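You operate a simulated robot arm through the tools that you are given. There is no shell and no other tool. Be economical: measure what you need, move in short steps, check, and stop when the job is done.

The job below is to be done with a simulated two-armed robot. You get a single attempt, and the scene is never put back.

Task
Take the orange from the lower right shelf of the wall rack and leave it on the middle right shelf of the wall rack. Take the tiny liner and leave it on the ledge of the stepped stack. Open the high rack door, take the white roll and leave it on the floor of the high cupboard and shut the door again. Fetch the black box with the largest size on its label from the top of the black table and set it on the floor of the tray guide. Press the tally zero button two times. Put one of the clear beakers from the top of the green table on the top of the navy pile. Fetch the green box from the right rollers and set it on the left rollers. Do these in any order. Set down upright: white roll, black box, clear beaker.

Only the result counts: the job must be done as asked and must still hold three seconds after the hand-in. Knocking over, shifting, dropping, spilling or breaking anything else fails it.

Robot
Two 7-joint arms with two-finger parallel grippers on one trunk, on a base that drives. Base frame: it is fixed to the floor where the robot stands at the start and does not move with it; the origin is under the middle of the robot, x ahead of it, y to its left, z up. Units: mm, degrees, N and s.
The left shoulder is at the start at [36, 101, 1186], the right one opposite. With the tool pointing down near the work surface each hand reaches from about 100 to 380 mm from the robot's upright axis, wherever it stands, measured 20 degrees to its own side. Places, roughly: black box [-4750, 1250, 750]; clear beaker [-4000, 2250, 750]; floor of the high cupboard [-8800, 800, 1400]; floor of the tray guide (20x57 cm) [-2320, -2360, 620]; green box [-3250, 1750, 750]; high rack door [-8600, 800, 1600]; ledge of the stepped stack [-1200, 400, 1400]; left rollers [-4800, 2300, 600]; middle right shelf of the wall rack [600, 0, 1200]; orange (6x6x6 cm) [500, 0, 800]; tally zero button [-4600, 1300, 800]; tiny liner (25x8x4 cm) [600, 300, 1600]; top of the navy pile [-1000, 5900, 1100]; white roll (6x6x8 cm) [-4800, 1100, 800]. Payload 2.4 kg a hand.
The TCP of each hand is the grasp point between the finger pads, 24 mm short of the fingertips. In the tool frame z runs along the fingers and y along their closing line. The gripper opens to 68 mm. The fingers are 17 mm wide and 10 mm thick; the gripper's body (40 by 70 mm) begins 41 mm behind the TCP.
Orientation is that of the tool frame in the base frame, as [roll, pitch, yaw] about the fixed x, y, z axes, in that order (R = Rz(yaw) Ry(pitch) Rx(roll)). With the fingers straight down and closing along the base's y, the tool's x points along the base's -x, its y along +y and its z along -z.

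Tools
- The arms move only by the tool apply_moves. It takes "left_deltas", "right_deltas" or both (then of equal length, played together; a hand with none holds still); each is a list of rows, each an object of numbers (a shift or turn left out is 0, a gripper value left out holds the last): "dx", "dy", "dz": the shift along the tool's x, y, z in mm; "ax", "ay", "az": the turn, a rotation vector about the tool's x, y, z in rad; "claw": the finger opening in mm, from 0 to 68. In form: [{"dx": .., "dy": .., "dz": .., "ax": .., "ay": .., "az": .., "claw": ..}, ...]. A call has 1 to 12 rows; each row shifts and turns the commanded pose from where the row before left it, along the tool's axes as they then stand. Rows are played at 5 a second. More than 50 mm and 8.6 degrees between two rows, or a gripper value outside its range, and nothing of the call is played. A pose out of reach is approached as far as the arm can. The call stops where the force on the tool passes 40 N (or 10 N more than at its start, if that is more) or the arm is blocked; 0.2 s more then pass. Each finger travels about 72 mm/s and halts on what it meets, pressing with about 38 N; the grip force reading is that of the motor and also rises with nothing between the fingers. The clock runs only during rows and for 0.2 s after the last one: add rows that do not move to give the fingers time. It gives the time, the measured TCP pose, the force on the tool (base axes), the opening and the grip force at its end, in the units of the frame above (readings bear some noise), with the torque about the TCP (base axes, N m) and any sound that the robot's microphone picked up, and new pictures: "views" is both (left out), scene, wrist or none (wrist: the cameras of the hands that moved).
- Cameras (640 x 400 px; columns grow to the right, rows downward): "scene" is now at [124.5, 15.8, 1380.9]; the picture's right is [0.16, -0.99, 0.00], its down [-0.22, -0.04, -0.98] and it looks along [0.96, 0.16, -0.22] (base axes); focal length 214 px, centre (320, 200). "left" rides on the left gripper at [84, -11, -75] in its tool frame; the picture's right is [0.13, 0.99, 0.00], its down [-0.60, 0.08, -0.79] and it looks along [-0.79, 0.10, 0.61] (tool axes); focal length 251 px, centre (320, 200). "right" rides on the right gripper at [84, 11, -75] in its tool frame; the picture's right is [-0.13, 0.99, 0.00], its down [-0.60, -0.08, -0.79] and it looks along [-0.79, -0.10, 0.61] (tool axes); focal length 251 px, centre (320, 200). There is no depth. A picture from a camera that has moved, and an enlarged one, comes with that camera's place and axes in the base frame and with its lens.
- lift_body(by): slides the trunk up (or, below 0, down) by that many mm; the arms and the scene camera ride with it, the base frame stays. It gives what a move gives, with no picture.
- base_move(legs): drives the robot by 1 to 6 legs, each [ahead, left, turn to the left] in mm, mm and degrees, along the robot's own axes; the way and the turn of a leg run together, so that a leg with both is an arc; at most 1500 mm and 180 degrees a leg. The arms and the cameras ride along, it lands a little off, and it stops where it bumps. It gives what a move gives, and a new picture of the scene camera.
- aim_head(pan, tilt): turns the head with the scene camera to pan (to the left, within 86 degrees either way) and tilt (down, from -29 to 69), counted from straight ahead of the robot. It gives what a move gives, and a new picture of the scene camera.
- enlarge(camera, box): a new picture of the part [left, top, right, bottom] of that camera's present view, enlarged. No time passes.
- close_job(): hands the job in; it is judged then, once.

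Work in short steps. Places have to be worked out from the pictures, the camera data and where the tool is seen: move nearer, look again, correct. Check each grasp and each placing, and mend what went wrong. You have 217 turns and 260 pictures in all, those below and enlarged ones among them. Open the grippers and draw the arms clear of the work before you hand the job in, unless the task says otherwise; then end with one line.

The tools are called after "Call:" as a command line: name --argument value ..., lists and objects as JSON in quotes. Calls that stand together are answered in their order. apply_moves: Moves the arms, as the interface text tells. Its arguments: {"type":"object","properties":{"left_deltas":{"type":"array"},"right_deltas":{"type":"array"},"views":{"type":"string","enum":["both","scene","wrist","none"]}},"required":[]} The other tools are called the same way: lift_body (by) slides the trunk up or down; base_move (legs) drives the base; aim_head (pan, tilt) turns the head that bears the scene camera; enlarge (camera, box) takes an enlarged picture of a part of a camera's view; close_job () hands the job in.

At the start:

```text
t: 0.0
left_ee_pos: [313.8, 208.9, 999.0]
left_orientation: [-180.0, 0.0, -179.9]
left_ft_force: [0.6, -0.3, 0.1]
left_moment: [-0.01, 0.03, 0.0]
left_finger_gap: 68.1
left_grasp_force: 0.1
right_ee_pos: [315.2, -88.8, 999.7]
right_orientation: [179.9, 0.0, -179.9]
right_ft_force: [0.0, -0.4, -0.5]
right_moment: [0.04, 0.01, -0.01]
right_finger_gap: 67.8
right_grasp_force: 0.1
trunk travel left (down, up): [-400.0, 450.0]
robot x, y, heading: [4.7, -0.4, -0.1]
head pan, tilt: [9.4, 12.8]
```

scene: 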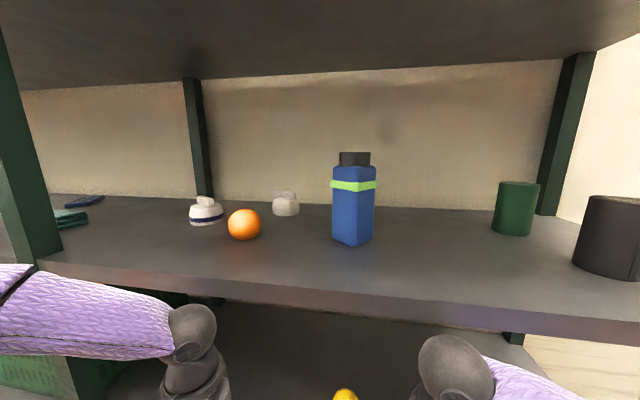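
right: 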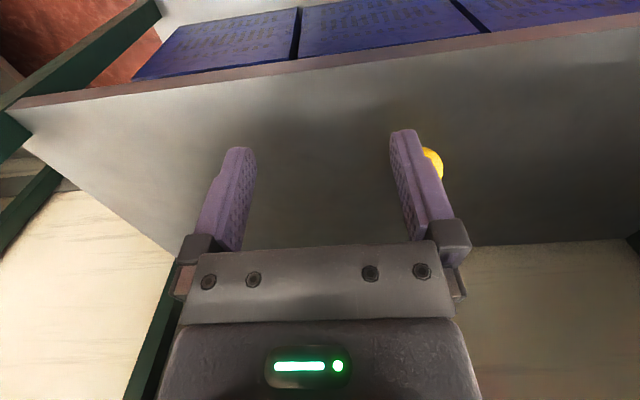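
left: 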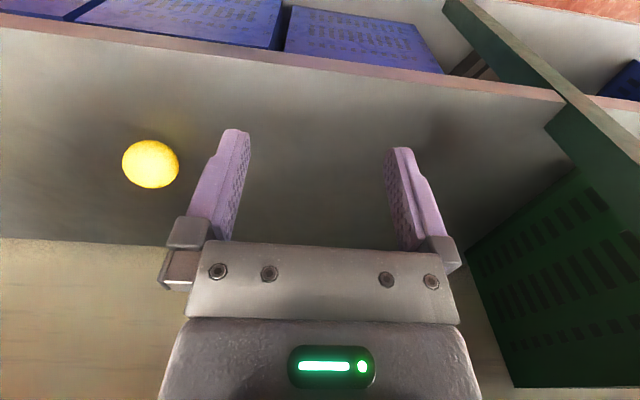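

I see the middle shelf with an orange on it and a yellow ball on the lower shelf. I look lower with the head.

Call:
aim_head --pan 0 --tilt 50

Call:
aim_head --pan 0 --tilt -20

```text
t: 1.0
left_ee_pos: [313.3, 209.5, 999.5]
left_orientation: [180.0, 0.0, -179.9]
left_ft_force: [0.1, 0.9, 0.3]
left_moment: [0.0, 0.0, 0.02]
left_finger_gap: 67.9
left_grasp_force: 0.1
right_ee_pos: [314.2, -88.4, 999.6]
right_orientation: [179.9, 0.0, 180.0]
right_ft_force: [0.2, 0.4, 0.4]
right_moment: [-0.01, -0.02, 0.03]
right_finger_gap: 68.1
right_grasp_force: 0.0
trunk travel left (down, up): [-400.0, 450.0]
robot x, y, heading: [-1.2, 0.7, -0.1]
head pan, tilt: [0.0, 50.0]
camera scene: at [109.5, 0.6, 1323.6], right [0.0, -1.0, 0.0], down [-0.77, 0.0, -0.64], along [0.64, 0.0, -0.77], focal length 214 px, centre (320, 200)
```

scene: 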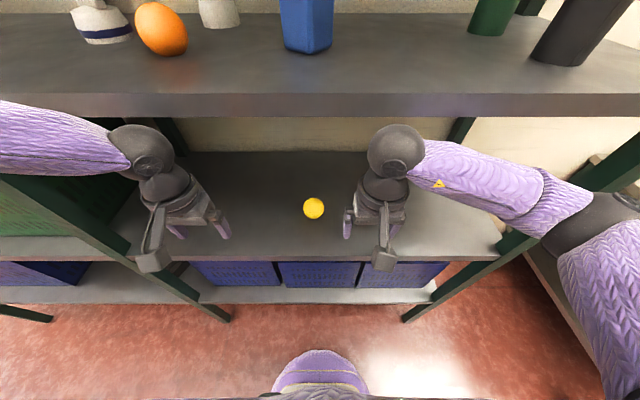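

```text
t: 2.4
left_ee_pos: [312.7, 210.1, 999.7]
left_orientation: [180.0, 0.0, -179.9]
left_ft_force: [-0.4, 0.0, -0.2]
left_moment: [-0.01, -0.02, 0.01]
left_finger_gap: 68.2
left_grasp_force: 0.0
right_ee_pos: [312.4, -87.8, 1000.0]
right_orientation: [-180.0, 0.0, -180.0]
right_ft_force: [-0.2, 0.7, -0.6]
right_moment: [-0.01, 0.04, 0.0]
right_finger_gap: 67.8
right_grasp_force: 0.0
trunk travel left (down, up): [-400.0, 450.0]
robot x, y, heading: [0.1, 3.7, 0.1]
head pan, tilt: [0.0, -20.0]
camera scene: at [108.5, 0.6, 1430.6], right [0.0, -1.0, 0.0], down [0.34, 0.0, -0.94], along [0.94, 0.0, 0.34], focal length 214 px, centre (320, 200)
```

scene: 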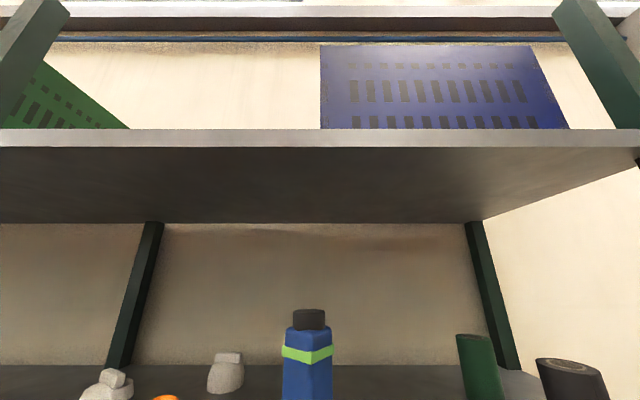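

The yellow ball triangulates to about (466, 25, 859), so it is the 6 cm orange. I tilt the right hand 30° forward, tuck the left back, and shift the base left to line up the hand.

Call:
apply_moves --right_deltas '[{"ay": -0.13}, {"ay": -0.13}, {"ay": -0.13}, {"ay": -0.13}]' --left_deltas '[{"dx": 20}, {"dx": 20}, {"dx": 20}, {"dx": 0}]' --views "none"

Call:
base_move --legs '[[0, 113, 0]]'

Call:
aim_head --pan 0 --tilt 45

Call:
apply_moves --right_deltas '[{"dx": 0}]' --views "wrist"

```text
t: 3.4
left_ee_pos: [251.4, 210.2, 999.9]
left_orientation: [180.0, 0.1, -179.9]
left_ft_force: [-0.1, 0.3, -0.1]
left_moment: [0.01, 0.0, 0.01]
left_finger_gap: 68.0
left_grasp_force: 0.1
right_ee_pos: [314.2, -88.3, 999.8]
right_orientation: [180.0, 29.9, 180.0]
right_ft_force: [-0.9, -0.5, -0.5]
right_moment: [-0.03, 0.04, 0.0]
right_finger_gap: 68.0
right_grasp_force: 0.1
trunk travel left (down, up): [-400.0, 450.0]
robot x, y, heading: [-0.0, 2.2, -0.1]
head pan, tilt: [0.0, -20.0]
```

```text
t: 4.7
left_ee_pos: [253.0, 323.3, 999.3]
left_orientation: [-179.9, 0.0, -180.0]
left_ft_force: [-0.2, 0.0, 0.2]
left_moment: [0.0, 0.01, -0.02]
left_finger_gap: 67.9
left_grasp_force: 0.1
right_ee_pos: [315.3, 23.5, 1001.0]
right_orientation: [180.0, 29.8, 179.9]
right_ft_force: [0.4, 0.4, 0.5]
right_moment: [0.0, -0.02, 0.0]
right_finger_gap: 68.2
right_grasp_force: 0.0
trunk travel left (down, up): [-400.0, 450.0]
robot x, y, heading: [-1.9, 112.4, 0.0]
head pan, tilt: [0.0, -20.0]
camera scene: at [108.5, 113.9, 1430.6], right [0.0, -1.0, 0.0], down [0.34, 0.0, -0.94], along [0.94, 0.0, 0.34], focal length 214 px, centre (320, 200)
```

scene: 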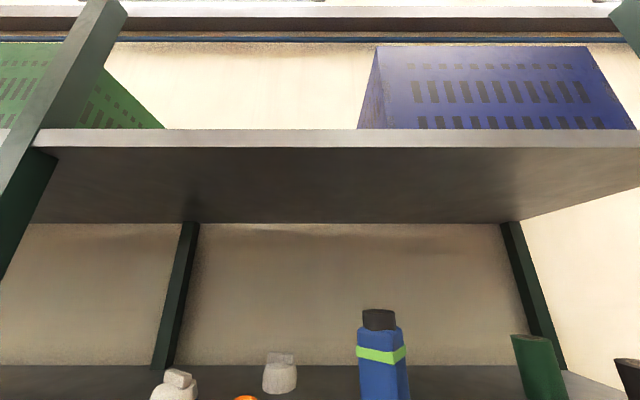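

```text
t: 6.0
left_ee_pos: [253.3, 321.6, 998.3]
left_orientation: [180.0, 0.0, -180.0]
left_ft_force: [-0.4, -0.3, 0.4]
left_moment: [0.02, -0.04, 0.01]
left_finger_gap: 68.3
left_grasp_force: 0.1
right_ee_pos: [313.7, 23.1, 1000.1]
right_orientation: [180.0, 29.8, 179.9]
right_ft_force: [-0.3, 0.2, -0.4]
right_moment: [-0.04, 0.01, 0.0]
right_finger_gap: 67.9
right_grasp_force: 0.0
trunk travel left (down, up): [-400.0, 450.0]
robot x, y, heading: [-3.6, 111.0, -0.2]
head pan, tilt: [0.0, 45.0]
camera scene: at [113.8, 113.0, 1330.5], right [0.0, -1.0, 0.0], down [-0.71, 0.0, -0.71], along [0.71, 0.0, -0.71], focal length 214 px, centre (320, 200)
```

scene: 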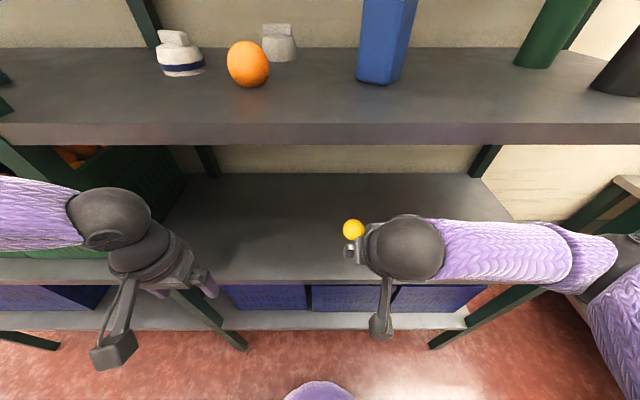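

```text
t: 6.4
left_ee_pos: [251.7, 321.4, 999.5]
left_orientation: [180.0, 0.0, -180.0]
left_ft_force: [0.8, 0.1, 0.4]
left_moment: [-0.01, 0.0, -0.02]
left_finger_gap: 68.0
left_grasp_force: 0.1
right_ee_pos: [314.3, 23.7, 999.6]
right_orientation: [179.9, 29.8, 179.9]
right_ft_force: [-0.6, 0.1, 0.1]
right_moment: [-0.02, -0.01, 0.03]
right_finger_gap: 68.1
right_grasp_force: 0.1
trunk travel left (down, up): [-400.0, 450.0]
robot x, y, heading: [2.7, 115.4, 0.1]
head pan, tilt: [0.0, 45.0]
camera right: at [204.0, 34.4, 1023.9], right [0.11, 0.99, 0.06], down [0.13, -0.08, 0.99], along [0.98, -0.1, -0.14], focal length 251 px, centre (320, 200)
```

right: 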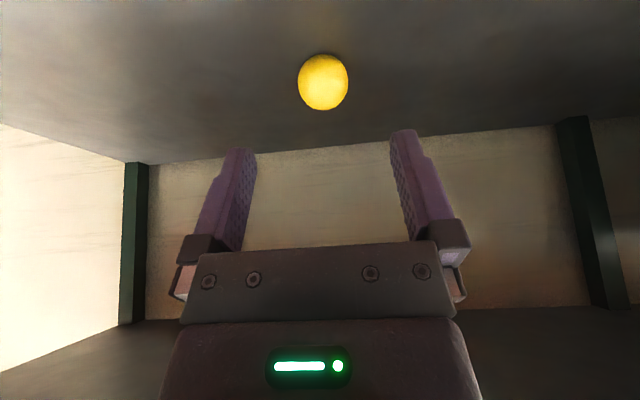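

The ball is centred between the fingers in y. I lower the trunk 55 mm and drive 95 mm ahead so the hand hovers above the orange along its approach line.

Call:
lift_body --by -55

Call:
base_move --legs '[[95, 0, 0]]'

Call:
apply_moves --right_deltas '[{"dx": 0}]' --views "wrist"

```text
t: 7.4
left_ee_pos: [251.4, 323.4, 943.7]
left_orientation: [-179.9, 0.2, -180.0]
left_ft_force: [-0.1, -0.2, -0.1]
left_moment: [-0.01, -0.02, 0.01]
left_finger_gap: 68.1
left_grasp_force: 0.2
right_ee_pos: [313.9, 24.5, 944.9]
right_orientation: [-179.9, 29.8, 179.8]
right_ft_force: [0.8, -0.2, -0.3]
right_moment: [-0.01, 0.01, -0.02]
right_finger_gap: 68.1
right_grasp_force: 0.2
trunk travel left (down, up): [-345.0, 504.0]
robot x, y, heading: [0.4, 111.4, -0.1]
head pan, tilt: [0.0, 45.0]
```

```text
t: 8.5
left_ee_pos: [349.8, 322.4, 945.5]
left_orientation: [180.0, 0.0, -180.0]
left_ft_force: [-0.7, 0.1, -0.7]
left_moment: [-0.03, -0.02, 0.04]
left_finger_gap: 68.0
left_grasp_force: 0.0
right_ee_pos: [411.5, 23.2, 945.3]
right_orientation: [-180.0, 29.8, 180.0]
right_ft_force: [-0.6, 0.4, 0.1]
right_moment: [0.02, 0.0, 0.01]
right_finger_gap: 68.0
right_grasp_force: 0.1
trunk travel left (down, up): [-345.0, 504.0]
robot x, y, heading: [98.9, 111.6, -0.2]
head pan, tilt: [0.0, 45.0]
camera scene: at [219.8, 112.7, 1274.9], right [0.0, -1.0, 0.0], down [-0.71, 0.0, -0.71], along [0.71, 0.0, -0.71], focal length 214 px, centre (320, 200)
```

scene: 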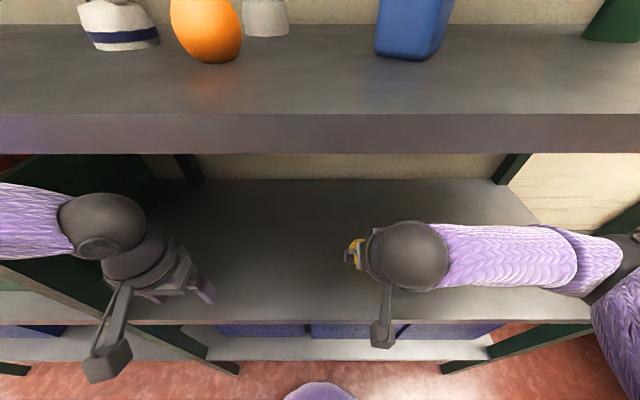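

```text
t: 8.9
left_ee_pos: [350.4, 321.8, 943.8]
left_orientation: [-179.9, 0.1, -180.0]
left_ft_force: [-0.4, 0.2, 0.1]
left_moment: [0.03, 0.02, 0.01]
left_finger_gap: 68.1
left_grasp_force: 0.1
right_ee_pos: [410.6, 23.6, 945.6]
right_orientation: [-180.0, 29.9, 179.9]
right_ft_force: [-0.6, -1.2, -0.1]
right_moment: [-0.03, 0.01, -0.01]
right_finger_gap: 67.8
right_grasp_force: 0.0
trunk travel left (down, up): [-345.0, 504.0]
robot x, y, heading: [94.9, 113.4, -0.3]
head pan, tilt: [0.0, 45.0]
camera right: at [300.7, 34.1, 968.9], right [0.11, 0.99, 0.06], down [0.13, -0.08, 0.99], along [0.98, -0.1, -0.14], focal length 251 px, centre (320, 200)
```

right: 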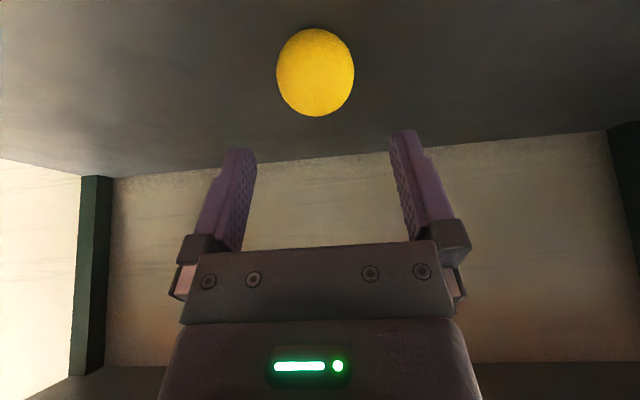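

The ball sits at about (474, 19.5, 850). I shift 4 mm sideways and go down 65 mm along the tool, then look.

Call:
apply_moves --right_deltas '[{"dx": -6, "dy": -4, "dz": 25}, {"dz": 40}, {"dz": 0}]' --views "wrist"

```text
t: 9.7
left_ee_pos: [350.0, 322.1, 944.5]
left_orientation: [179.9, 0.0, 180.0]
left_ft_force: [0.0, 1.3, -0.3]
left_moment: [-0.02, -0.04, -0.04]
left_finger_gap: 68.1
left_grasp_force: 0.0
right_ee_pos: [449.9, 18.6, 889.6]
right_orientation: [-180.0, 29.9, 179.9]
right_ft_force: [1.1, -0.1, 0.7]
right_moment: [0.04, 0.02, -0.01]
right_finger_gap: 68.0
right_grasp_force: 0.0
trunk travel left (down, up): [-345.0, 504.0]
robot x, y, heading: [96.4, 113.1, -0.4]
head pan, tilt: [0.0, 45.0]
camera right: at [339.6, 30.1, 914.4], right [0.11, 0.99, 0.06], down [0.13, -0.08, 0.99], along [0.98, -0.1, -0.14], focal length 251 px, centre (320, 200)
```

right: 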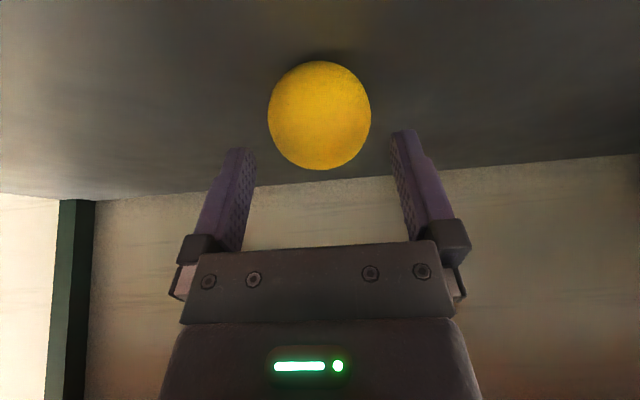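

Ball centre is near (476, 19, 846), well aligned. I descend 45 mm and close.

Call:
apply_moves --right_deltas '[{"dz": 25}, {"dz": 20}, {"dz": 0}, {"claw": 30}, {"claw": 30}, {"claw": 30}]' --views "wrist"

```text
t: 11.1
left_ee_pos: [350.7, 321.9, 944.3]
left_orientation: [180.0, 0.0, -179.9]
left_ft_force: [0.3, -0.2, -0.3]
left_moment: [-0.03, -0.01, 0.04]
left_finger_gap: 68.0
left_grasp_force: 0.1
right_ee_pos: [471.2, 19.3, 851.9]
right_orientation: [179.9, 29.8, 179.8]
right_ft_force: [0.6, -0.4, 0.4]
right_moment: [0.01, -0.01, 0.03]
right_finger_gap: 58.7
right_grasp_force: 38.3
trunk travel left (down, up): [-345.0, 504.0]
robot x, y, heading: [95.0, 113.9, -0.1]
head pan, tilt: [0.0, 45.0]
camera right: at [360.9, 30.7, 875.2], right [0.11, 0.99, 0.06], down [0.13, -0.08, 0.99], along [0.98, -0.1, -0.14], focal length 251 px, centre (320, 200)
```

right: 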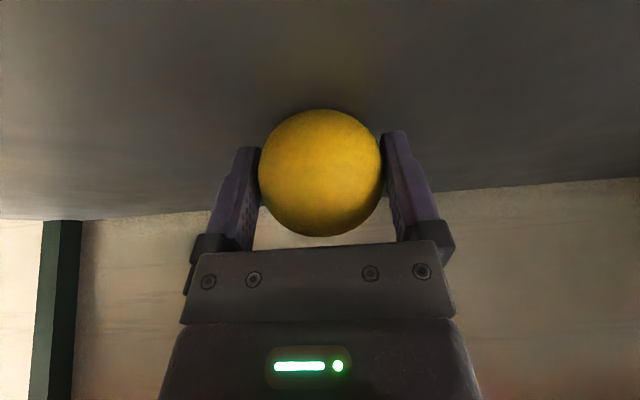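

The orange is held (gap 58.7). I raise it 40 mm along the tool, back out, shift right to a free stretch of the middle shelf and lift the trunk.

Call:
apply_moves --right_deltas '[{"dz": -20}, {"dz": -20}, {"dz": -5}]' --views "none"

Call:
base_move --legs '[[-200, 0, 0], [0, -170, 0]]'

Call:
lift_body --by 400

Call:
apply_moves --right_deltas '[{"dx": 0}]' --views "both"

```text
t: 11.9
left_ee_pos: [349.8, 322.5, 943.3]
left_orientation: [179.9, 0.1, 180.0]
left_ft_force: [0.3, 0.7, 0.2]
left_moment: [0.0, 0.02, -0.01]
left_finger_gap: 67.8
left_grasp_force: 0.2
right_ee_pos: [448.5, 18.1, 891.5]
right_orientation: [180.0, 29.8, 179.9]
right_ft_force: [-1.7, 0.5, 1.7]
right_moment: [-0.04, 0.03, -0.02]
right_finger_gap: 32.6
right_grasp_force: 1.5
trunk travel left (down, up): [-345.0, 504.0]
robot x, y, heading: [94.1, 113.6, 0.2]
head pan, tilt: [0.0, 45.0]
```

```text
t: 14.6
left_ee_pos: [143.3, 156.2, 944.6]
left_orientation: [-179.9, 0.0, -179.9]
left_ft_force: [-0.2, -0.2, 1.0]
left_moment: [-0.04, 0.02, 0.02]
left_finger_gap: 68.0
left_grasp_force: 0.0
right_ee_pos: [242.8, -146.6, 891.9]
right_orientation: [180.0, 29.8, -180.0]
right_ft_force: [0.0, 0.0, -1.0]
right_moment: [-0.01, 0.01, 0.01]
right_finger_gap: 30.0
right_grasp_force: 0.1
trunk travel left (down, up): [-345.0, 504.0]
robot x, y, heading: [-108.8, -52.3, 0.2]
head pan, tilt: [0.0, 45.0]
camera scene: at [13.9, -53.0, 1275.0], right [0.0, -1.0, 0.0], down [-0.71, 0.0, -0.71], along [0.71, 0.0, -0.71], focal length 214 px, centre (320, 200)
```

scene: 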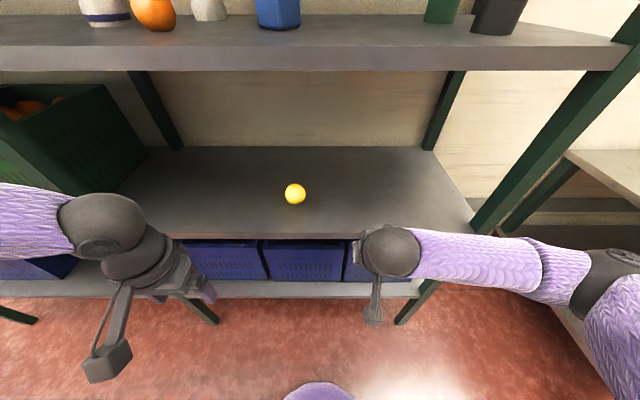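

```text
t: 18.4
left_ee_pos: [143.3, 157.5, 1343.9]
left_orientation: [-180.0, 0.1, -179.9]
left_ft_force: [-0.1, -0.3, 0.6]
left_moment: [0.01, 0.01, -0.01]
left_finger_gap: 67.8
left_grasp_force: 0.2
right_ee_pos: [244.5, -146.9, 1292.4]
right_orientation: [180.0, 29.7, -179.8]
right_ft_force: [0.3, 0.4, 0.5]
right_moment: [0.0, -0.02, 0.02]
right_finger_gap: 29.9
right_grasp_force: 0.1
trunk travel left (down, up): [-745.0, 105.0]
robot x, y, heading: [-106.5, -52.4, -0.1]
head pan, tilt: [0.0, 45.0]
```

```text
t: 18.8
left_ee_pos: [143.6, 156.9, 1344.4]
left_orientation: [-179.9, 0.1, -179.8]
left_ft_force: [-0.4, -0.1, -0.1]
left_moment: [0.01, 0.01, 0.0]
left_finger_gap: 67.9
left_grasp_force: 0.1
right_ee_pos: [242.3, -145.8, 1291.3]
right_orientation: [-179.9, 29.8, -179.9]
right_ft_force: [-0.2, 0.6, -1.2]
right_moment: [-0.01, -0.02, -0.01]
right_finger_gap: 29.9
right_grasp_force: 0.2
trunk travel left (down, up): [-745.0, 105.0]
robot x, y, heading: [-107.8, -54.0, 0.1]
head pan, tilt: [0.0, 45.0]
camera scene: at [-15.5, -52.6, 1676.2], right [0.0, -1.0, 0.0], down [-0.71, 0.0, -0.71], along [0.71, 0.0, -0.71], focal length 214 px, centre (320, 200)
camera right: at [133.2, -135.3, 1315.5], right [0.11, 0.99, 0.06], down [0.13, -0.08, 0.99], along [0.99, -0.1, -0.14], focal length 251 px, centre (320, 200)
```

scene: 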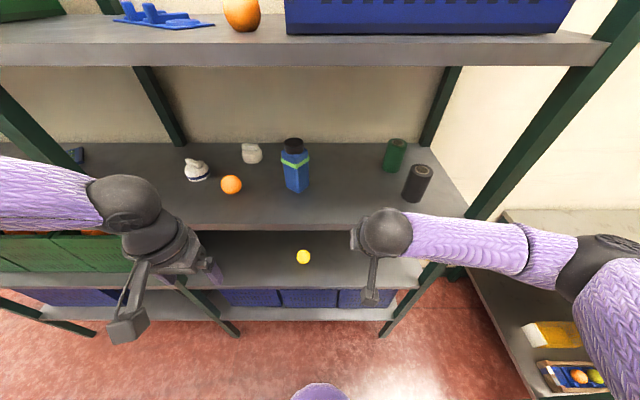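
right: 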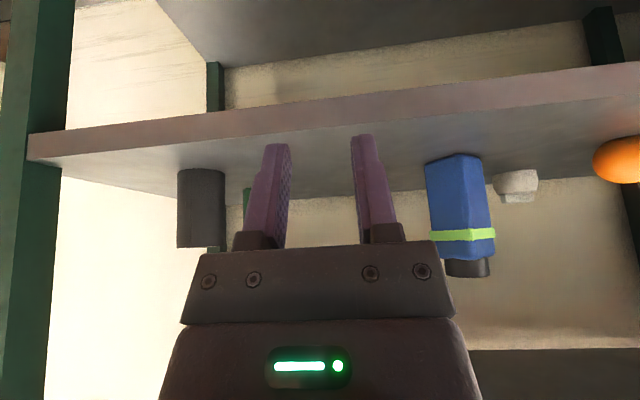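

The orange slipped out and still stands on the lower shelf (the pads closed above its centre). While the trunk is up I look at the upper shelf for the liner.

Call:
aim_head --pan 10 --tilt 10

```text
t: 19.8
left_ee_pos: [143.3, 157.0, 1344.8]
left_orientation: [179.9, 0.0, -179.8]
left_ft_force: [-0.7, -0.8, 0.2]
left_moment: [0.0, 0.01, 0.03]
left_finger_gap: 68.1
left_grasp_force: 0.0
right_ee_pos: [243.5, -146.8, 1292.0]
right_orientation: [-180.0, 29.8, 179.9]
right_ft_force: [0.1, 0.3, -0.2]
right_moment: [-0.01, -0.04, 0.01]
right_finger_gap: 30.1
right_grasp_force: 0.0
trunk travel left (down, up): [-745.0, 105.0]
robot x, y, heading: [-108.1, -50.8, 0.1]
head pan, tilt: [10.0, 10.0]
camera scene: at [-5.2, -36.4, 1731.1], right [0.17, -0.98, 0.0], down [-0.17, -0.03, -0.98], along [0.97, 0.17, -0.17], focal length 214 px, centre (320, 200)
```

scene: 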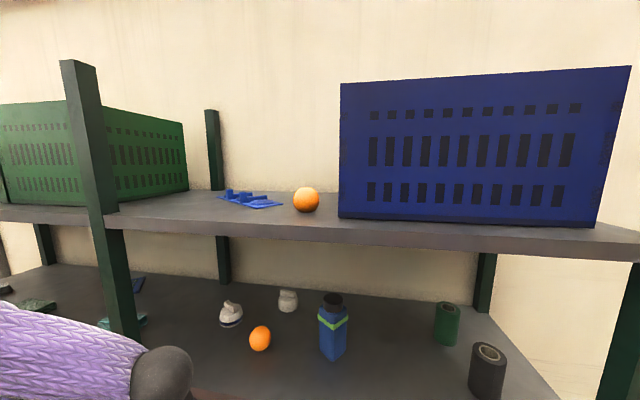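

The blue moulded piece near (650, 330, 1590) is the liner; I'll take it later. Back down for the orange first.

Call:
lift_body --by -400

Call:
base_move --legs '[[0, 164, 0], [180, 0, 0]]'

Call:
apply_moves --right_deltas '[{"claw": 68}, {"claw": 68}, {"claw": 68}]' --views "wrist"

```text
t: 23.6
left_ee_pos: [143.5, 157.2, 945.1]
left_orientation: [180.0, 0.2, -179.9]
left_ft_force: [0.0, -0.8, 0.1]
left_moment: [-0.01, 0.01, 0.03]
left_finger_gap: 67.8
left_grasp_force: 0.1
right_ee_pos: [243.3, -145.1, 891.8]
right_orientation: [180.0, 29.9, 180.0]
right_ft_force: [1.7, -0.1, -0.3]
right_moment: [0.01, 0.01, 0.01]
right_finger_gap: 29.6
right_grasp_force: 0.1
trunk travel left (down, up): [-345.0, 505.0]
robot x, y, heading: [-113.0, -54.2, 0.1]
head pan, tilt: [10.0, 10.0]
```

```text
t: 26.2
left_ee_pos: [320.2, 320.8, 943.7]
left_orientation: [180.0, 0.0, 179.9]
left_ft_force: [0.4, -0.6, 0.3]
left_moment: [-0.01, 0.0, -0.01]
left_finger_gap: 68.1
left_grasp_force: 0.0
right_ee_pos: [421.3, 19.2, 891.2]
right_orientation: [-179.9, 29.7, 179.9]
right_ft_force: [-0.6, 0.1, -0.1]
right_moment: [-0.02, -0.01, -0.02]
right_finger_gap: 29.8
right_grasp_force: 0.1
trunk travel left (down, up): [-345.0, 505.0]
robot x, y, heading: [66.9, 115.0, -0.3]
head pan, tilt: [10.0, 10.0]
camera scene: at [201.6, 128.9, 1329.9], right [0.17, -0.99, 0.0], down [-0.17, -0.03, -0.98], along [0.97, 0.17, -0.17], focal length 214 px, centre (320, 200)
```

scene: 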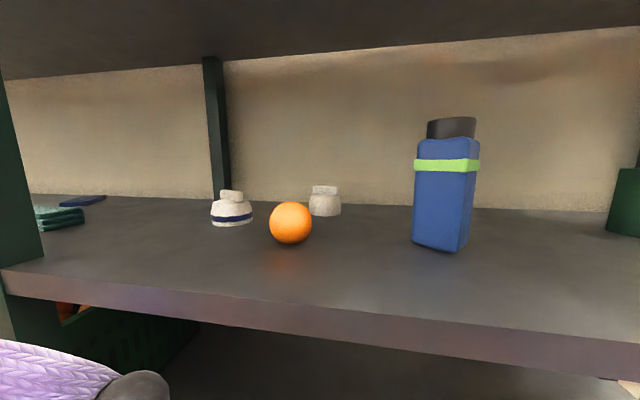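

```text
t: 27.0
left_ee_pos: [320.3, 323.0, 943.7]
left_orientation: [-180.0, 0.1, -180.0]
left_ft_force: [-0.9, 0.1, -0.6]
left_moment: [0.01, 0.01, -0.01]
left_finger_gap: 67.8
left_grasp_force: 0.0
right_ee_pos: [419.6, 19.1, 890.1]
right_orientation: [-180.0, 29.8, 180.0]
right_ft_force: [0.3, -0.5, -0.1]
right_moment: [-0.01, -0.01, 0.02]
right_finger_gap: 67.9
right_grasp_force: 0.2
trunk travel left (down, up): [-345.0, 505.0]
robot x, y, heading: [69.6, 112.6, -0.3]
head pan, tilt: [10.0, 10.0]
camera right: at [309.8, 29.6, 915.5], right [0.11, 0.99, 0.06], down [0.13, -0.08, 0.99], along [0.98, -0.1, -0.14], focal length 251 px, centre (320, 200)
```

right: 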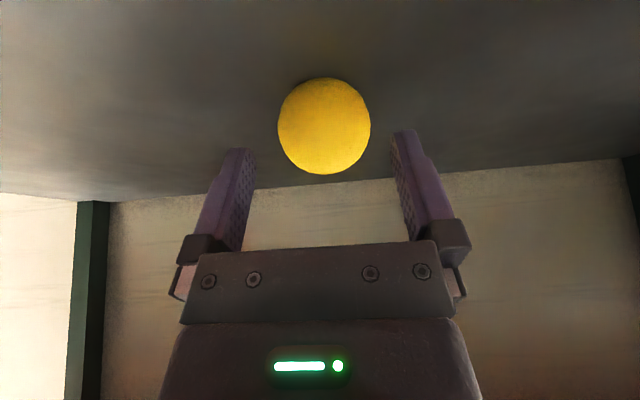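

The ball is about 50 mm ahead and 47 mm below the TCP. I go deeper this time: −17 in tool x, 62 along the tool.

Call:
apply_moves --right_deltas '[{"dx": -17, "dy": 1}, {"dz": 30}, {"dz": 20}, {"dz": 12}, {"dz": 0}]' --views "wrist"

```text
t: 28.2
left_ee_pos: [321.2, 322.3, 944.0]
left_orientation: [179.9, 0.1, 179.9]
left_ft_force: [0.4, 0.3, -0.3]
left_moment: [0.01, 0.01, 0.0]
left_finger_gap: 68.2
left_grasp_force: 0.1
right_ee_pos: [464.5, 18.2, 844.6]
right_orientation: [-180.0, 29.8, 179.9]
right_ft_force: [-0.2, -0.1, 0.4]
right_moment: [-0.01, 0.01, -0.01]
right_finger_gap: 67.9
right_grasp_force: 0.1
trunk travel left (down, up): [-345.0, 505.0]
robot x, y, heading: [71.6, 110.9, 0.1]
head pan, tilt: [10.0, 10.0]
camera right: at [354.4, 28.8, 869.2], right [0.11, 0.99, 0.06], down [0.13, -0.08, 0.99], along [0.98, -0.1, -0.14], focal length 251 px, centre (320, 200)
```

right: 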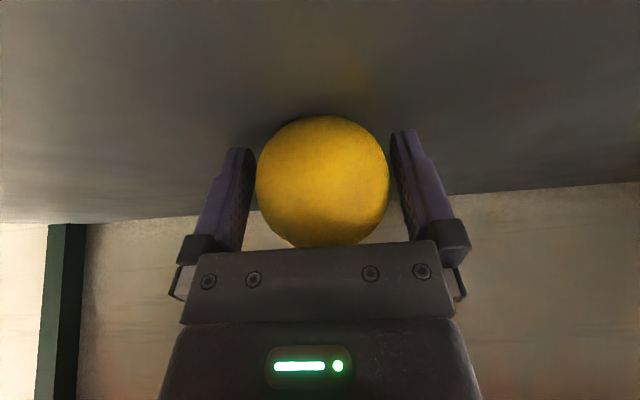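

Nearly centred; a last 5 mm nudge, then close and test-lift.

Call:
apply_moves --right_deltas '[{"dx": -5, "dz": 5}, {"claw": 45}, {"claw": 45}, {"claw": 45}, {"dx": -2, "dz": -3}, {"dz": -15}, {"dz": -15}, {"dz": -15}, {"dz": 0}]' --views "wrist"

```text
t: 30.2
left_ee_pos: [320.6, 322.7, 944.7]
left_orientation: [180.0, 0.0, -179.9]
left_ft_force: [-0.1, 0.7, 0.6]
left_moment: [-0.01, 0.03, 0.02]
left_finger_gap: 67.8
left_grasp_force: 0.0
right_ee_pos: [449.5, 18.9, 886.5]
right_orientation: [-180.0, 29.8, 179.8]
right_ft_force: [0.9, -0.3, -1.9]
right_moment: [0.03, 0.03, 0.0]
right_finger_gap: 58.2
right_grasp_force: 37.9
trunk travel left (down, up): [-345.0, 505.0]
robot x, y, heading: [65.9, 114.5, 0.0]
head pan, tilt: [10.0, 10.0]
camera right: at [338.9, 30.9, 910.3], right [0.12, 0.99, 0.06], down [0.13, -0.08, 0.99], along [0.98, -0.11, -0.14], focal length 251 px, centre (320, 200)
```

right: 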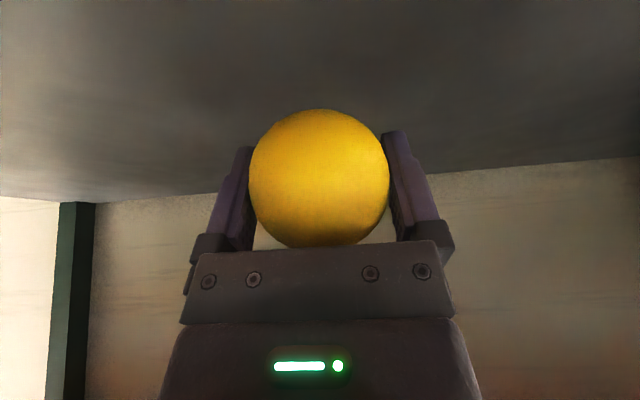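

Held at gap 58.2. Back out, shift right, lift the trunk, and aim the head to see.

Call:
base_move --legs '[[-190, 0, 0], [0, -170, 0]]'

Call:
lift_body --by 410

Call:
aim_head --pan 0 --tilt 40

```text
t: 32.8
left_ee_pos: [130.7, 147.9, 944.0]
left_orientation: [180.0, 0.1, 179.7]
left_ft_force: [0.7, -0.2, -0.2]
left_moment: [-0.02, -0.02, 0.01]
left_finger_gap: 68.1
left_grasp_force: 0.2
right_ee_pos: [257.5, -154.4, 886.9]
right_orientation: [-180.0, 29.8, 179.7]
right_ft_force: [0.9, 0.2, -1.1]
right_moment: [0.0, 0.0, 0.02]
right_finger_gap: 58.3
right_grasp_force: 37.6
trunk travel left (down, up): [-345.0, 505.0]
robot x, y, heading: [-122.1, -61.3, -0.6]
head pan, tilt: [10.0, 10.0]
camera scene: at [10.4, -45.3, 1329.9], right [0.17, -0.99, 0.0], down [-0.17, -0.03, -0.98], along [0.97, 0.17, -0.17], focal length 214 px, centre (320, 200)
```

scene: 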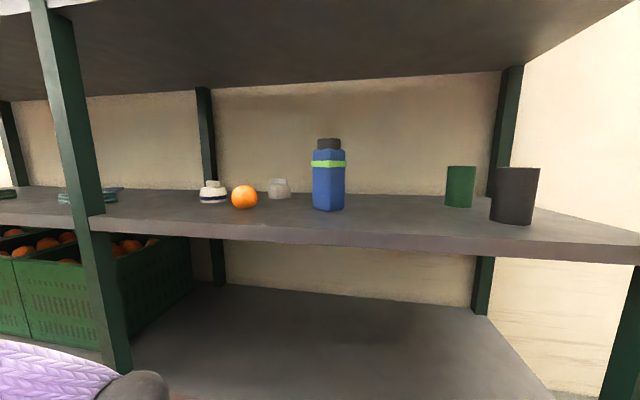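

```text
refused: 410 is not a number from -400 to 400
```

```text
t: 33.7
left_ee_pos: [131.3, 147.9, 942.8]
left_orientation: [-179.9, 0.0, 179.8]
left_ft_force: [-0.9, -1.0, -0.2]
left_moment: [0.03, 0.0, 0.03]
left_finger_gap: 67.9
left_grasp_force: 0.1
right_ee_pos: [257.6, -154.3, 886.0]
right_orientation: [180.0, 29.8, 179.8]
right_ft_force: [0.5, -0.3, -0.8]
right_moment: [-0.01, -0.01, -0.01]
right_finger_gap: 58.4
right_grasp_force: 38.3
trunk travel left (down, up): [-345.0, 505.0]
robot x, y, heading: [-124.6, -61.4, -0.1]
head pan, tilt: [0.0, 40.0]
camera scene: at [3.8, -61.0, 1282.3], right [0.0, -1.0, 0.0], down [-0.64, 0.0, -0.77], along [0.77, 0.0, -0.64], focal length 214 px, centre (320, 200)
```

scene: 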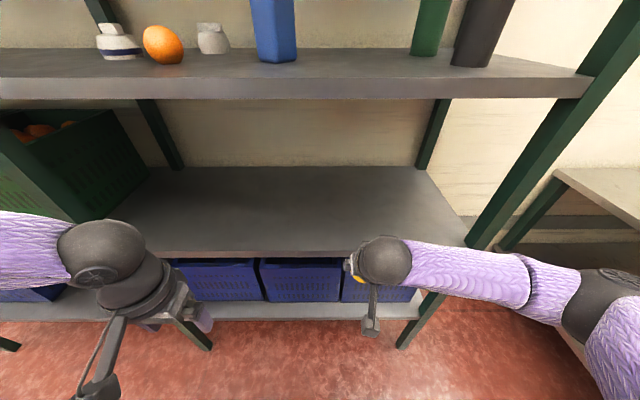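

The middle shelf top is at about z 1215. I lift 400 and drive ahead 195 mm over the free spot.

Call:
lift_body --by 400

Call:
base_move --legs '[[195, 0, 0]]'

Call:
apply_moves --right_deltas '[{"dx": 0}]' --views "wrist"

```text
t: 37.6
left_ee_pos: [129.9, 147.6, 1343.4]
left_orientation: [180.0, -0.1, 179.8]
left_ft_force: [-0.4, -0.6, -0.4]
left_moment: [-0.02, -0.01, -0.03]
left_finger_gap: 67.9
left_grasp_force: 0.0
right_ee_pos: [257.7, -154.1, 1286.2]
right_orientation: [180.0, 29.8, 179.7]
right_ft_force: [0.5, 0.5, -0.7]
right_moment: [-0.02, 0.01, -0.02]
right_finger_gap: 58.5
right_grasp_force: 37.7
trunk travel left (down, up): [-745.0, 105.0]
robot x, y, heading: [-122.8, -60.4, -0.2]
head pan, tilt: [0.0, 40.0]
```

```text
t: 39.2
left_ee_pos: [327.7, 147.7, 1342.8]
left_orientation: [180.0, -0.1, 179.9]
left_ft_force: [0.4, 0.3, -0.2]
left_moment: [0.03, 0.0, -0.01]
left_finger_gap: 68.0
left_grasp_force: 0.0
right_ee_pos: [457.2, -154.2, 1286.7]
right_orientation: [180.0, 29.6, 179.9]
right_ft_force: [0.9, 0.3, -1.9]
right_moment: [-0.02, -0.02, 0.0]
right_finger_gap: 58.1
right_grasp_force: 37.6
trunk travel left (down, up): [-745.0, 105.0]
robot x, y, heading: [73.2, -61.4, -0.2]
head pan, tilt: [0.0, 40.0]
camera scene: at [172.3, -61.4, 1683.4], right [0.0, -1.0, 0.0], down [-0.64, 0.0, -0.77], along [0.77, 0.0, -0.64], focal length 214 px, centre (320, 200)
```

scene: 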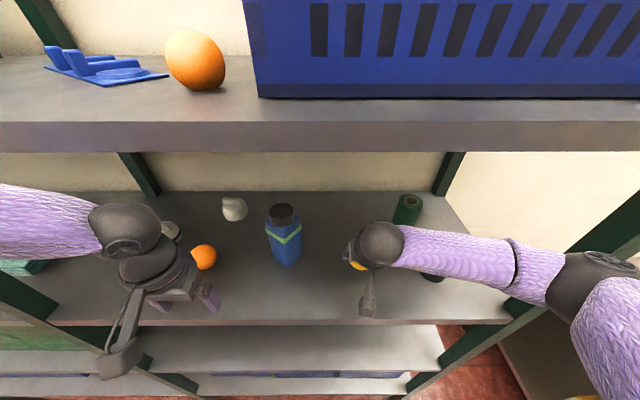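

```text
t: 39.6
left_ee_pos: [326.8, 147.0, 1344.0]
left_orientation: [-179.9, -0.1, 179.9]
left_ft_force: [-0.7, 0.2, -0.5]
left_moment: [0.0, -0.03, -0.02]
left_finger_gap: 67.9
left_grasp_force: 0.1
right_ee_pos: [455.9, -154.8, 1285.1]
right_orientation: [-179.9, 29.8, 179.8]
right_ft_force: [0.3, -0.1, -1.2]
right_moment: [0.05, -0.04, 0.02]
right_finger_gap: 58.3
right_grasp_force: 37.8
trunk travel left (down, up): [-745.0, 105.0]
robot x, y, heading: [74.2, -64.4, -0.3]
head pan, tilt: [0.0, 40.0]
camera right: at [345.0, -143.5, 1310.2], right [0.12, 0.99, 0.06], down [0.13, -0.08, 0.99], along [0.98, -0.11, -0.14], focal length 251 px, centre (320, 200)
```

right: 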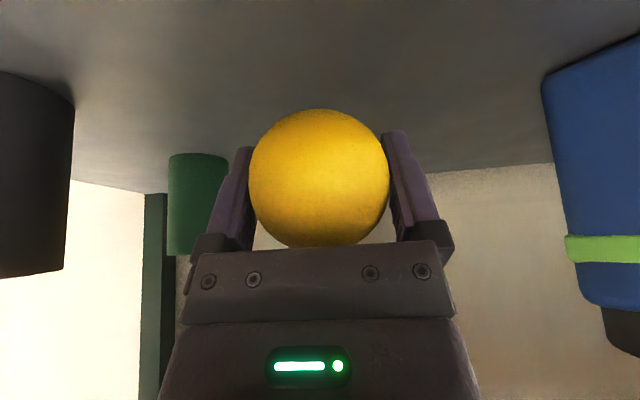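

The spot is clear on both sides. I lower straight down 34 mm and check force.

Call:
apply_moves --right_deltas '[{"dx": 6, "dz": 10.4}, {"dx": 6, "dz": 10.4}, {"dx": 5, "dz": 8.7}, {"dx": 0}]' --views "wrist"

```text
t: 40.6
left_ee_pos: [327.7, 147.6, 1343.4]
left_orientation: [180.0, 0.0, 179.9]
left_ft_force: [0.2, -0.4, -0.8]
left_moment: [-0.02, 0.02, 0.02]
left_finger_gap: 68.0
left_grasp_force: 0.2
right_ee_pos: [455.5, -154.7, 1251.7]
right_orientation: [-179.9, 29.8, 179.8]
right_ft_force: [0.7, -0.9, -1.0]
right_moment: [0.0, 0.03, 0.01]
right_finger_gap: 58.3
right_grasp_force: 37.7
trunk travel left (down, up): [-745.0, 105.0]
robot x, y, heading: [77.8, -62.1, -0.3]
head pan, tilt: [0.0, 40.0]
camera right: at [344.4, -143.3, 1275.9], right [0.12, 0.99, 0.06], down [0.13, -0.08, 0.99], along [0.98, -0.11, -0.14], focal length 251 px, centre (320, 200)
```

right: 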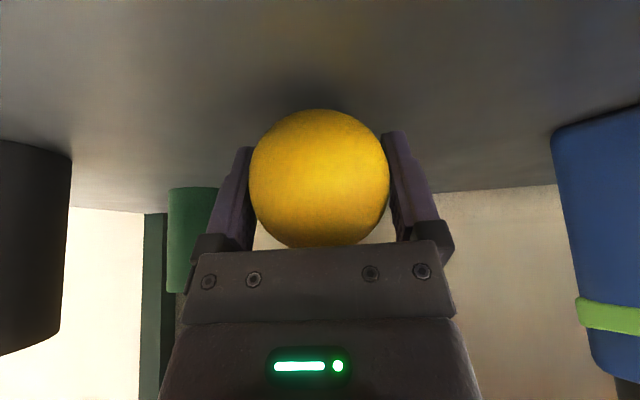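

Shadow close but no contact yet. I lower in small steps until the force shows contact.

Call:
apply_moves --right_deltas '[{"dx": 1.5, "dz": 2.6}, {"dx": 1.5, "dz": 2.6}, {"dx": 0}]' --views "none"

Call:
apply_moves --right_deltas '[{"dx": 1.5, "dz": 2.6}, {"dx": 0}]' --views "none"

```text
t: 41.4
left_ee_pos: [326.5, 146.8, 1344.9]
left_orientation: [-180.0, 0.1, 179.9]
left_ft_force: [-0.7, -0.9, 0.2]
left_moment: [-0.01, -0.02, -0.01]
left_finger_gap: 68.0
left_grasp_force: 0.1
right_ee_pos: [454.0, -153.9, 1245.3]
right_orientation: [-180.0, 29.9, 179.8]
right_ft_force: [-0.3, 0.4, -1.9]
right_moment: [0.02, 0.0, -0.01]
right_finger_gap: 58.3
right_grasp_force: 37.9
trunk travel left (down, up): [-745.0, 105.0]
robot x, y, heading: [72.0, -62.5, -0.1]
head pan, tilt: [0.0, 40.0]
```

```text
t: 42.0
left_ee_pos: [325.6, 146.0, 1344.8]
left_orientation: [180.0, 0.1, -180.0]
left_ft_force: [0.8, 0.4, 0.1]
left_moment: [-0.02, 0.02, -0.02]
left_finger_gap: 67.9
left_grasp_force: 0.0
right_ee_pos: [454.4, -154.4, 1244.3]
right_orientation: [179.9, 30.3, 179.8]
right_ft_force: [3.9, -3.0, 31.9]
right_moment: [-0.6, -0.05, 0.04]
right_finger_gap: 58.3
right_grasp_force: 37.8
trunk travel left (down, up): [-745.0, 105.0]
robot x, y, heading: [73.9, -57.4, -0.5]
head pan, tilt: [0.0, 40.0]
```

Contact (32 N). I ease 1 mm, open gradually and withdraw up along the tool.

Call:
apply_moves --right_deltas '[{"dx": -0.7, "dz": -1.2}, {"claw": 61}, {"claw": 64}, {"claw": 68}, {"claw": 68}, {"dz": -20}, {"dz": -30}, {"dz": -30}, {"dz": 0}]' --views "wrist"

```text
t: 44.0
left_ee_pos: [326.4, 147.7, 1343.8]
left_orientation: [-180.0, 0.0, 179.9]
left_ft_force: [0.0, -0.3, 1.3]
left_moment: [0.0, 0.01, 0.03]
left_finger_gap: 67.9
left_grasp_force: 0.0
right_ee_pos: [416.4, -151.5, 1312.8]
right_orientation: [-180.0, 29.7, 179.8]
right_ft_force: [0.2, -0.3, -1.1]
right_moment: [0.01, -0.03, 0.01]
right_finger_gap: 68.2
right_grasp_force: 0.0
trunk travel left (down, up): [-745.0, 105.0]
robot x, y, heading: [76.4, -62.3, -0.3]
head pan, tilt: [0.0, 40.0]
camera right: at [306.3, -141.2, 1337.3], right [0.12, 0.99, 0.06], down [0.13, -0.08, 0.99], along [0.98, -0.11, -0.14], focal length 251 px, centre (320, 200)
```

right: 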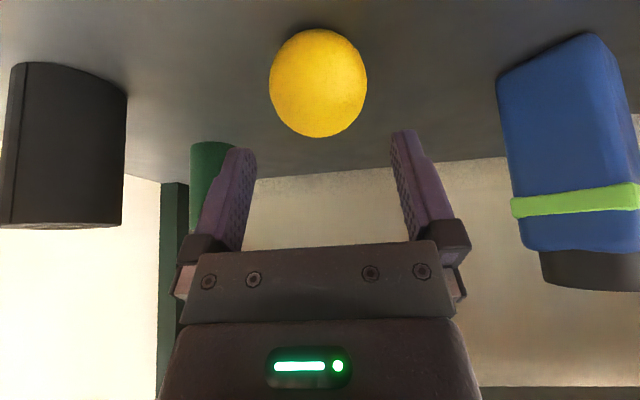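

Orange placed. Now the liner: back off, raise the trunk fully, and look closely at the upper shelf.

Call:
base_move --legs '[[-200, 0, 0], [0, 130, 0]]'

Call:
lift_body --by 105

Call:
base_move --legs '[[120, 0, 0]]'

Call:
aim_head --pan 25 --tilt 22

```text
t: 46.4
left_ee_pos: [132.2, 277.4, 1344.0]
left_orientation: [-179.9, 0.1, 179.9]
left_ft_force: [0.2, 0.0, 0.5]
left_moment: [0.02, -0.02, 0.01]
left_finger_gap: 68.3
left_grasp_force: 0.0
right_ee_pos: [220.2, -23.6, 1313.0]
right_orientation: [-180.0, 29.8, 179.7]
right_ft_force: [0.0, 0.2, -0.1]
right_moment: [0.0, -0.02, -0.01]
right_finger_gap: 68.1
right_grasp_force: 0.0
trunk travel left (down, up): [-745.0, 105.0]
robot x, y, heading: [-124.3, 68.9, -0.3]
head pan, tilt: [0.0, 40.0]
camera scene: at [-24.7, 69.3, 1683.4], right [-0.01, -1.0, 0.0], down [-0.64, 0.0, -0.77], along [0.77, 0.0, -0.64], focal length 214 px, centre (320, 200)
```

scene: 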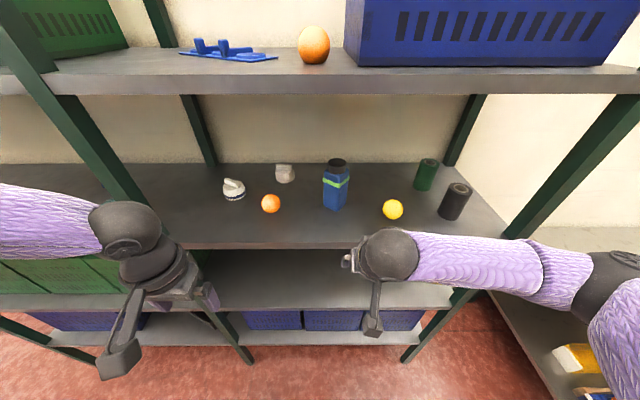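

```text
t: 47.8
left_ee_pos: [131.7, 276.4, 1449.3]
left_orientation: [-180.0, 0.0, 179.9]
left_ft_force: [-0.1, 0.4, -0.4]
left_moment: [0.01, 0.01, 0.03]
left_finger_gap: 68.1
left_grasp_force: 0.1
right_ee_pos: [221.1, -23.9, 1416.9]
right_orientation: [180.0, 29.8, 179.6]
right_ft_force: [0.2, -0.3, 0.7]
right_moment: [0.02, 0.01, -0.01]
right_finger_gap: 68.0
right_grasp_force: 0.1
trunk travel left (down, up): [-850.0, 0.0]
robot x, y, heading: [-119.2, 68.7, -0.1]
head pan, tilt: [0.0, 40.0]
```

```text
t: 49.0
left_ee_pos: [252.5, 278.4, 1447.5]
left_orientation: [180.0, 0.0, 179.9]
left_ft_force: [-0.4, 0.3, 0.8]
left_moment: [-0.02, 0.01, -0.01]
left_finger_gap: 67.9
left_grasp_force: 0.0
right_ee_pos: [340.9, -23.1, 1417.0]
right_orientation: [-180.0, 29.8, 179.8]
right_ft_force: [-0.4, -0.2, -0.5]
right_moment: [-0.02, 0.0, 0.0]
right_finger_gap: 67.9
right_grasp_force: 0.1
trunk travel left (down, up): [-850.0, 0.0]
robot x, y, heading: [-2.5, 69.8, -0.2]
head pan, tilt: [0.0, 40.0]
camera scene: at [95.1, 68.2, 1788.1], right [0.0, -1.0, 0.0], down [-0.64, 0.0, -0.77], along [0.77, 0.0, -0.64], focal length 214 px, centre (320, 200)
```

scene: 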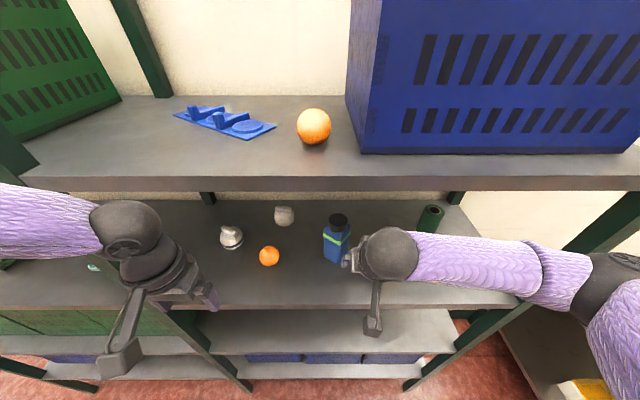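

```text
t: 49.9
left_ee_pos: [251.5, 278.3, 1448.6]
left_orientation: [180.0, 0.1, 179.9]
left_ft_force: [0.6, 0.7, -0.9]
left_moment: [0.02, 0.02, 0.01]
left_finger_gap: 68.2
left_grasp_force: 0.0
right_ee_pos: [341.8, -22.5, 1417.4]
right_orientation: [180.0, 29.8, 179.7]
right_ft_force: [0.5, 0.1, 0.4]
right_moment: [-0.02, -0.01, 0.03]
right_finger_gap: 68.2
right_grasp_force: 0.0
trunk travel left (down, up): [-850.0, 0.0]
robot x, y, heading: [-1.5, 68.0, -0.1]
head pan, tilt: [25.0, 22.0]
camera scene: at [94.1, 107.2, 1816.2], right [0.42, -0.91, 0.0], down [-0.34, -0.16, -0.93], along [0.84, 0.39, -0.38], focal length 214 px, centre (320, 200)
```

scene: 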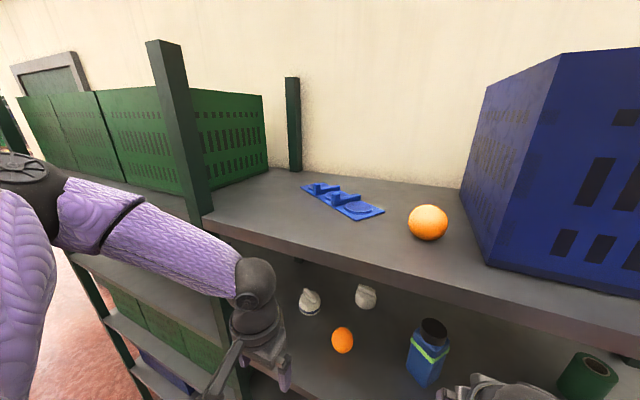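

Call:
enlarge --camera "scene" --box '[280, 170, 400, 230]'

```text
5.33 times, centred on (340, 200) of scene
camera zoom: at [94.1, 107.2, 1816.2], right [0.42, -0.91, 0.0], down [-0.34, -0.16, -0.93], along [0.84, 0.39, -0.38], focal length 1144 px, centre (213, 200)
```

zoom: 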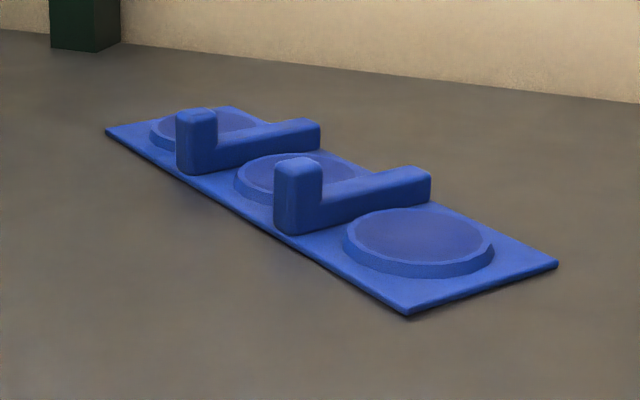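

The liner plate (245×80) lies with its long axis at ~57° from x: corners around (463,199), (530,156), (597,404), (665,360). I'll grip its near post at about (524, 255) with the left hand, closing along the long axis. First raise and orient the left hand, and retract the right.

Call:
apply_moves --left_deltas '[{"dz": -45}, {"dz": -45}, {"dz": -45}, {"dz": -45}, {"dz": -45}, {"dz": -35, "az": 0.144}, {"az": 0.144}, {"az": 0.144}, {"az": 0.144}]' --right_deltas '[{"dx": 28, "dz": -16}, {"dx": 28, "dz": -16}, {"dx": 28, "dz": -16}, {"dx": 28, "dz": -16}, {}, {}, {}, {}, {}]' --views "none"

Call:
apply_moves --left_deltas '[{"ay": -0.13}, {"ay": -0.13}, {"ay": -0.13}, {"ay": -0.13}, {}]' --views "none"

```text
t: 51.9
left_ee_pos: [251.6, 279.2, 1707.6]
left_orientation: [180.0, 0.1, 146.8]
left_ft_force: [0.2, -1.1, 0.0]
left_moment: [0.01, -0.02, 0.02]
left_finger_gap: 68.3
left_grasp_force: 0.0
right_ee_pos: [243.8, -3.5, 1397.9]
right_orientation: [-180.0, 29.9, 179.8]
right_ft_force: [-0.7, 0.3, 0.9]
right_moment: [0.0, -0.05, 0.0]
right_finger_gap: 67.8
right_grasp_force: 0.2
right hand out of reach, approached as far as the arm can: row 3, 4
trunk travel left (down, up): [-850.0, 0.0]
robot x, y, heading: [0.6, 68.7, 0.0]
head pan, tilt: [25.0, 22.0]
```

```text
t: 53.1
left_ee_pos: [250.9, 277.1, 1707.6]
left_orientation: [-180.0, 29.9, 147.0]
left_ft_force: [-0.3, -0.5, -0.4]
left_moment: [-0.01, 0.01, 0.01]
left_finger_gap: 67.7
left_grasp_force: 0.0
right_ee_pos: [243.6, -4.7, 1397.6]
right_orientation: [180.0, 29.9, 179.8]
right_ft_force: [0.9, 0.1, -0.1]
right_moment: [-0.03, 0.0, 0.0]
right_finger_gap: 68.0
right_grasp_force: 0.1
trunk travel left (down, up): [-850.0, 0.0]
robot x, y, heading: [-0.4, 64.1, -0.2]
head pan, tilt: [25.0, 22.0]
```

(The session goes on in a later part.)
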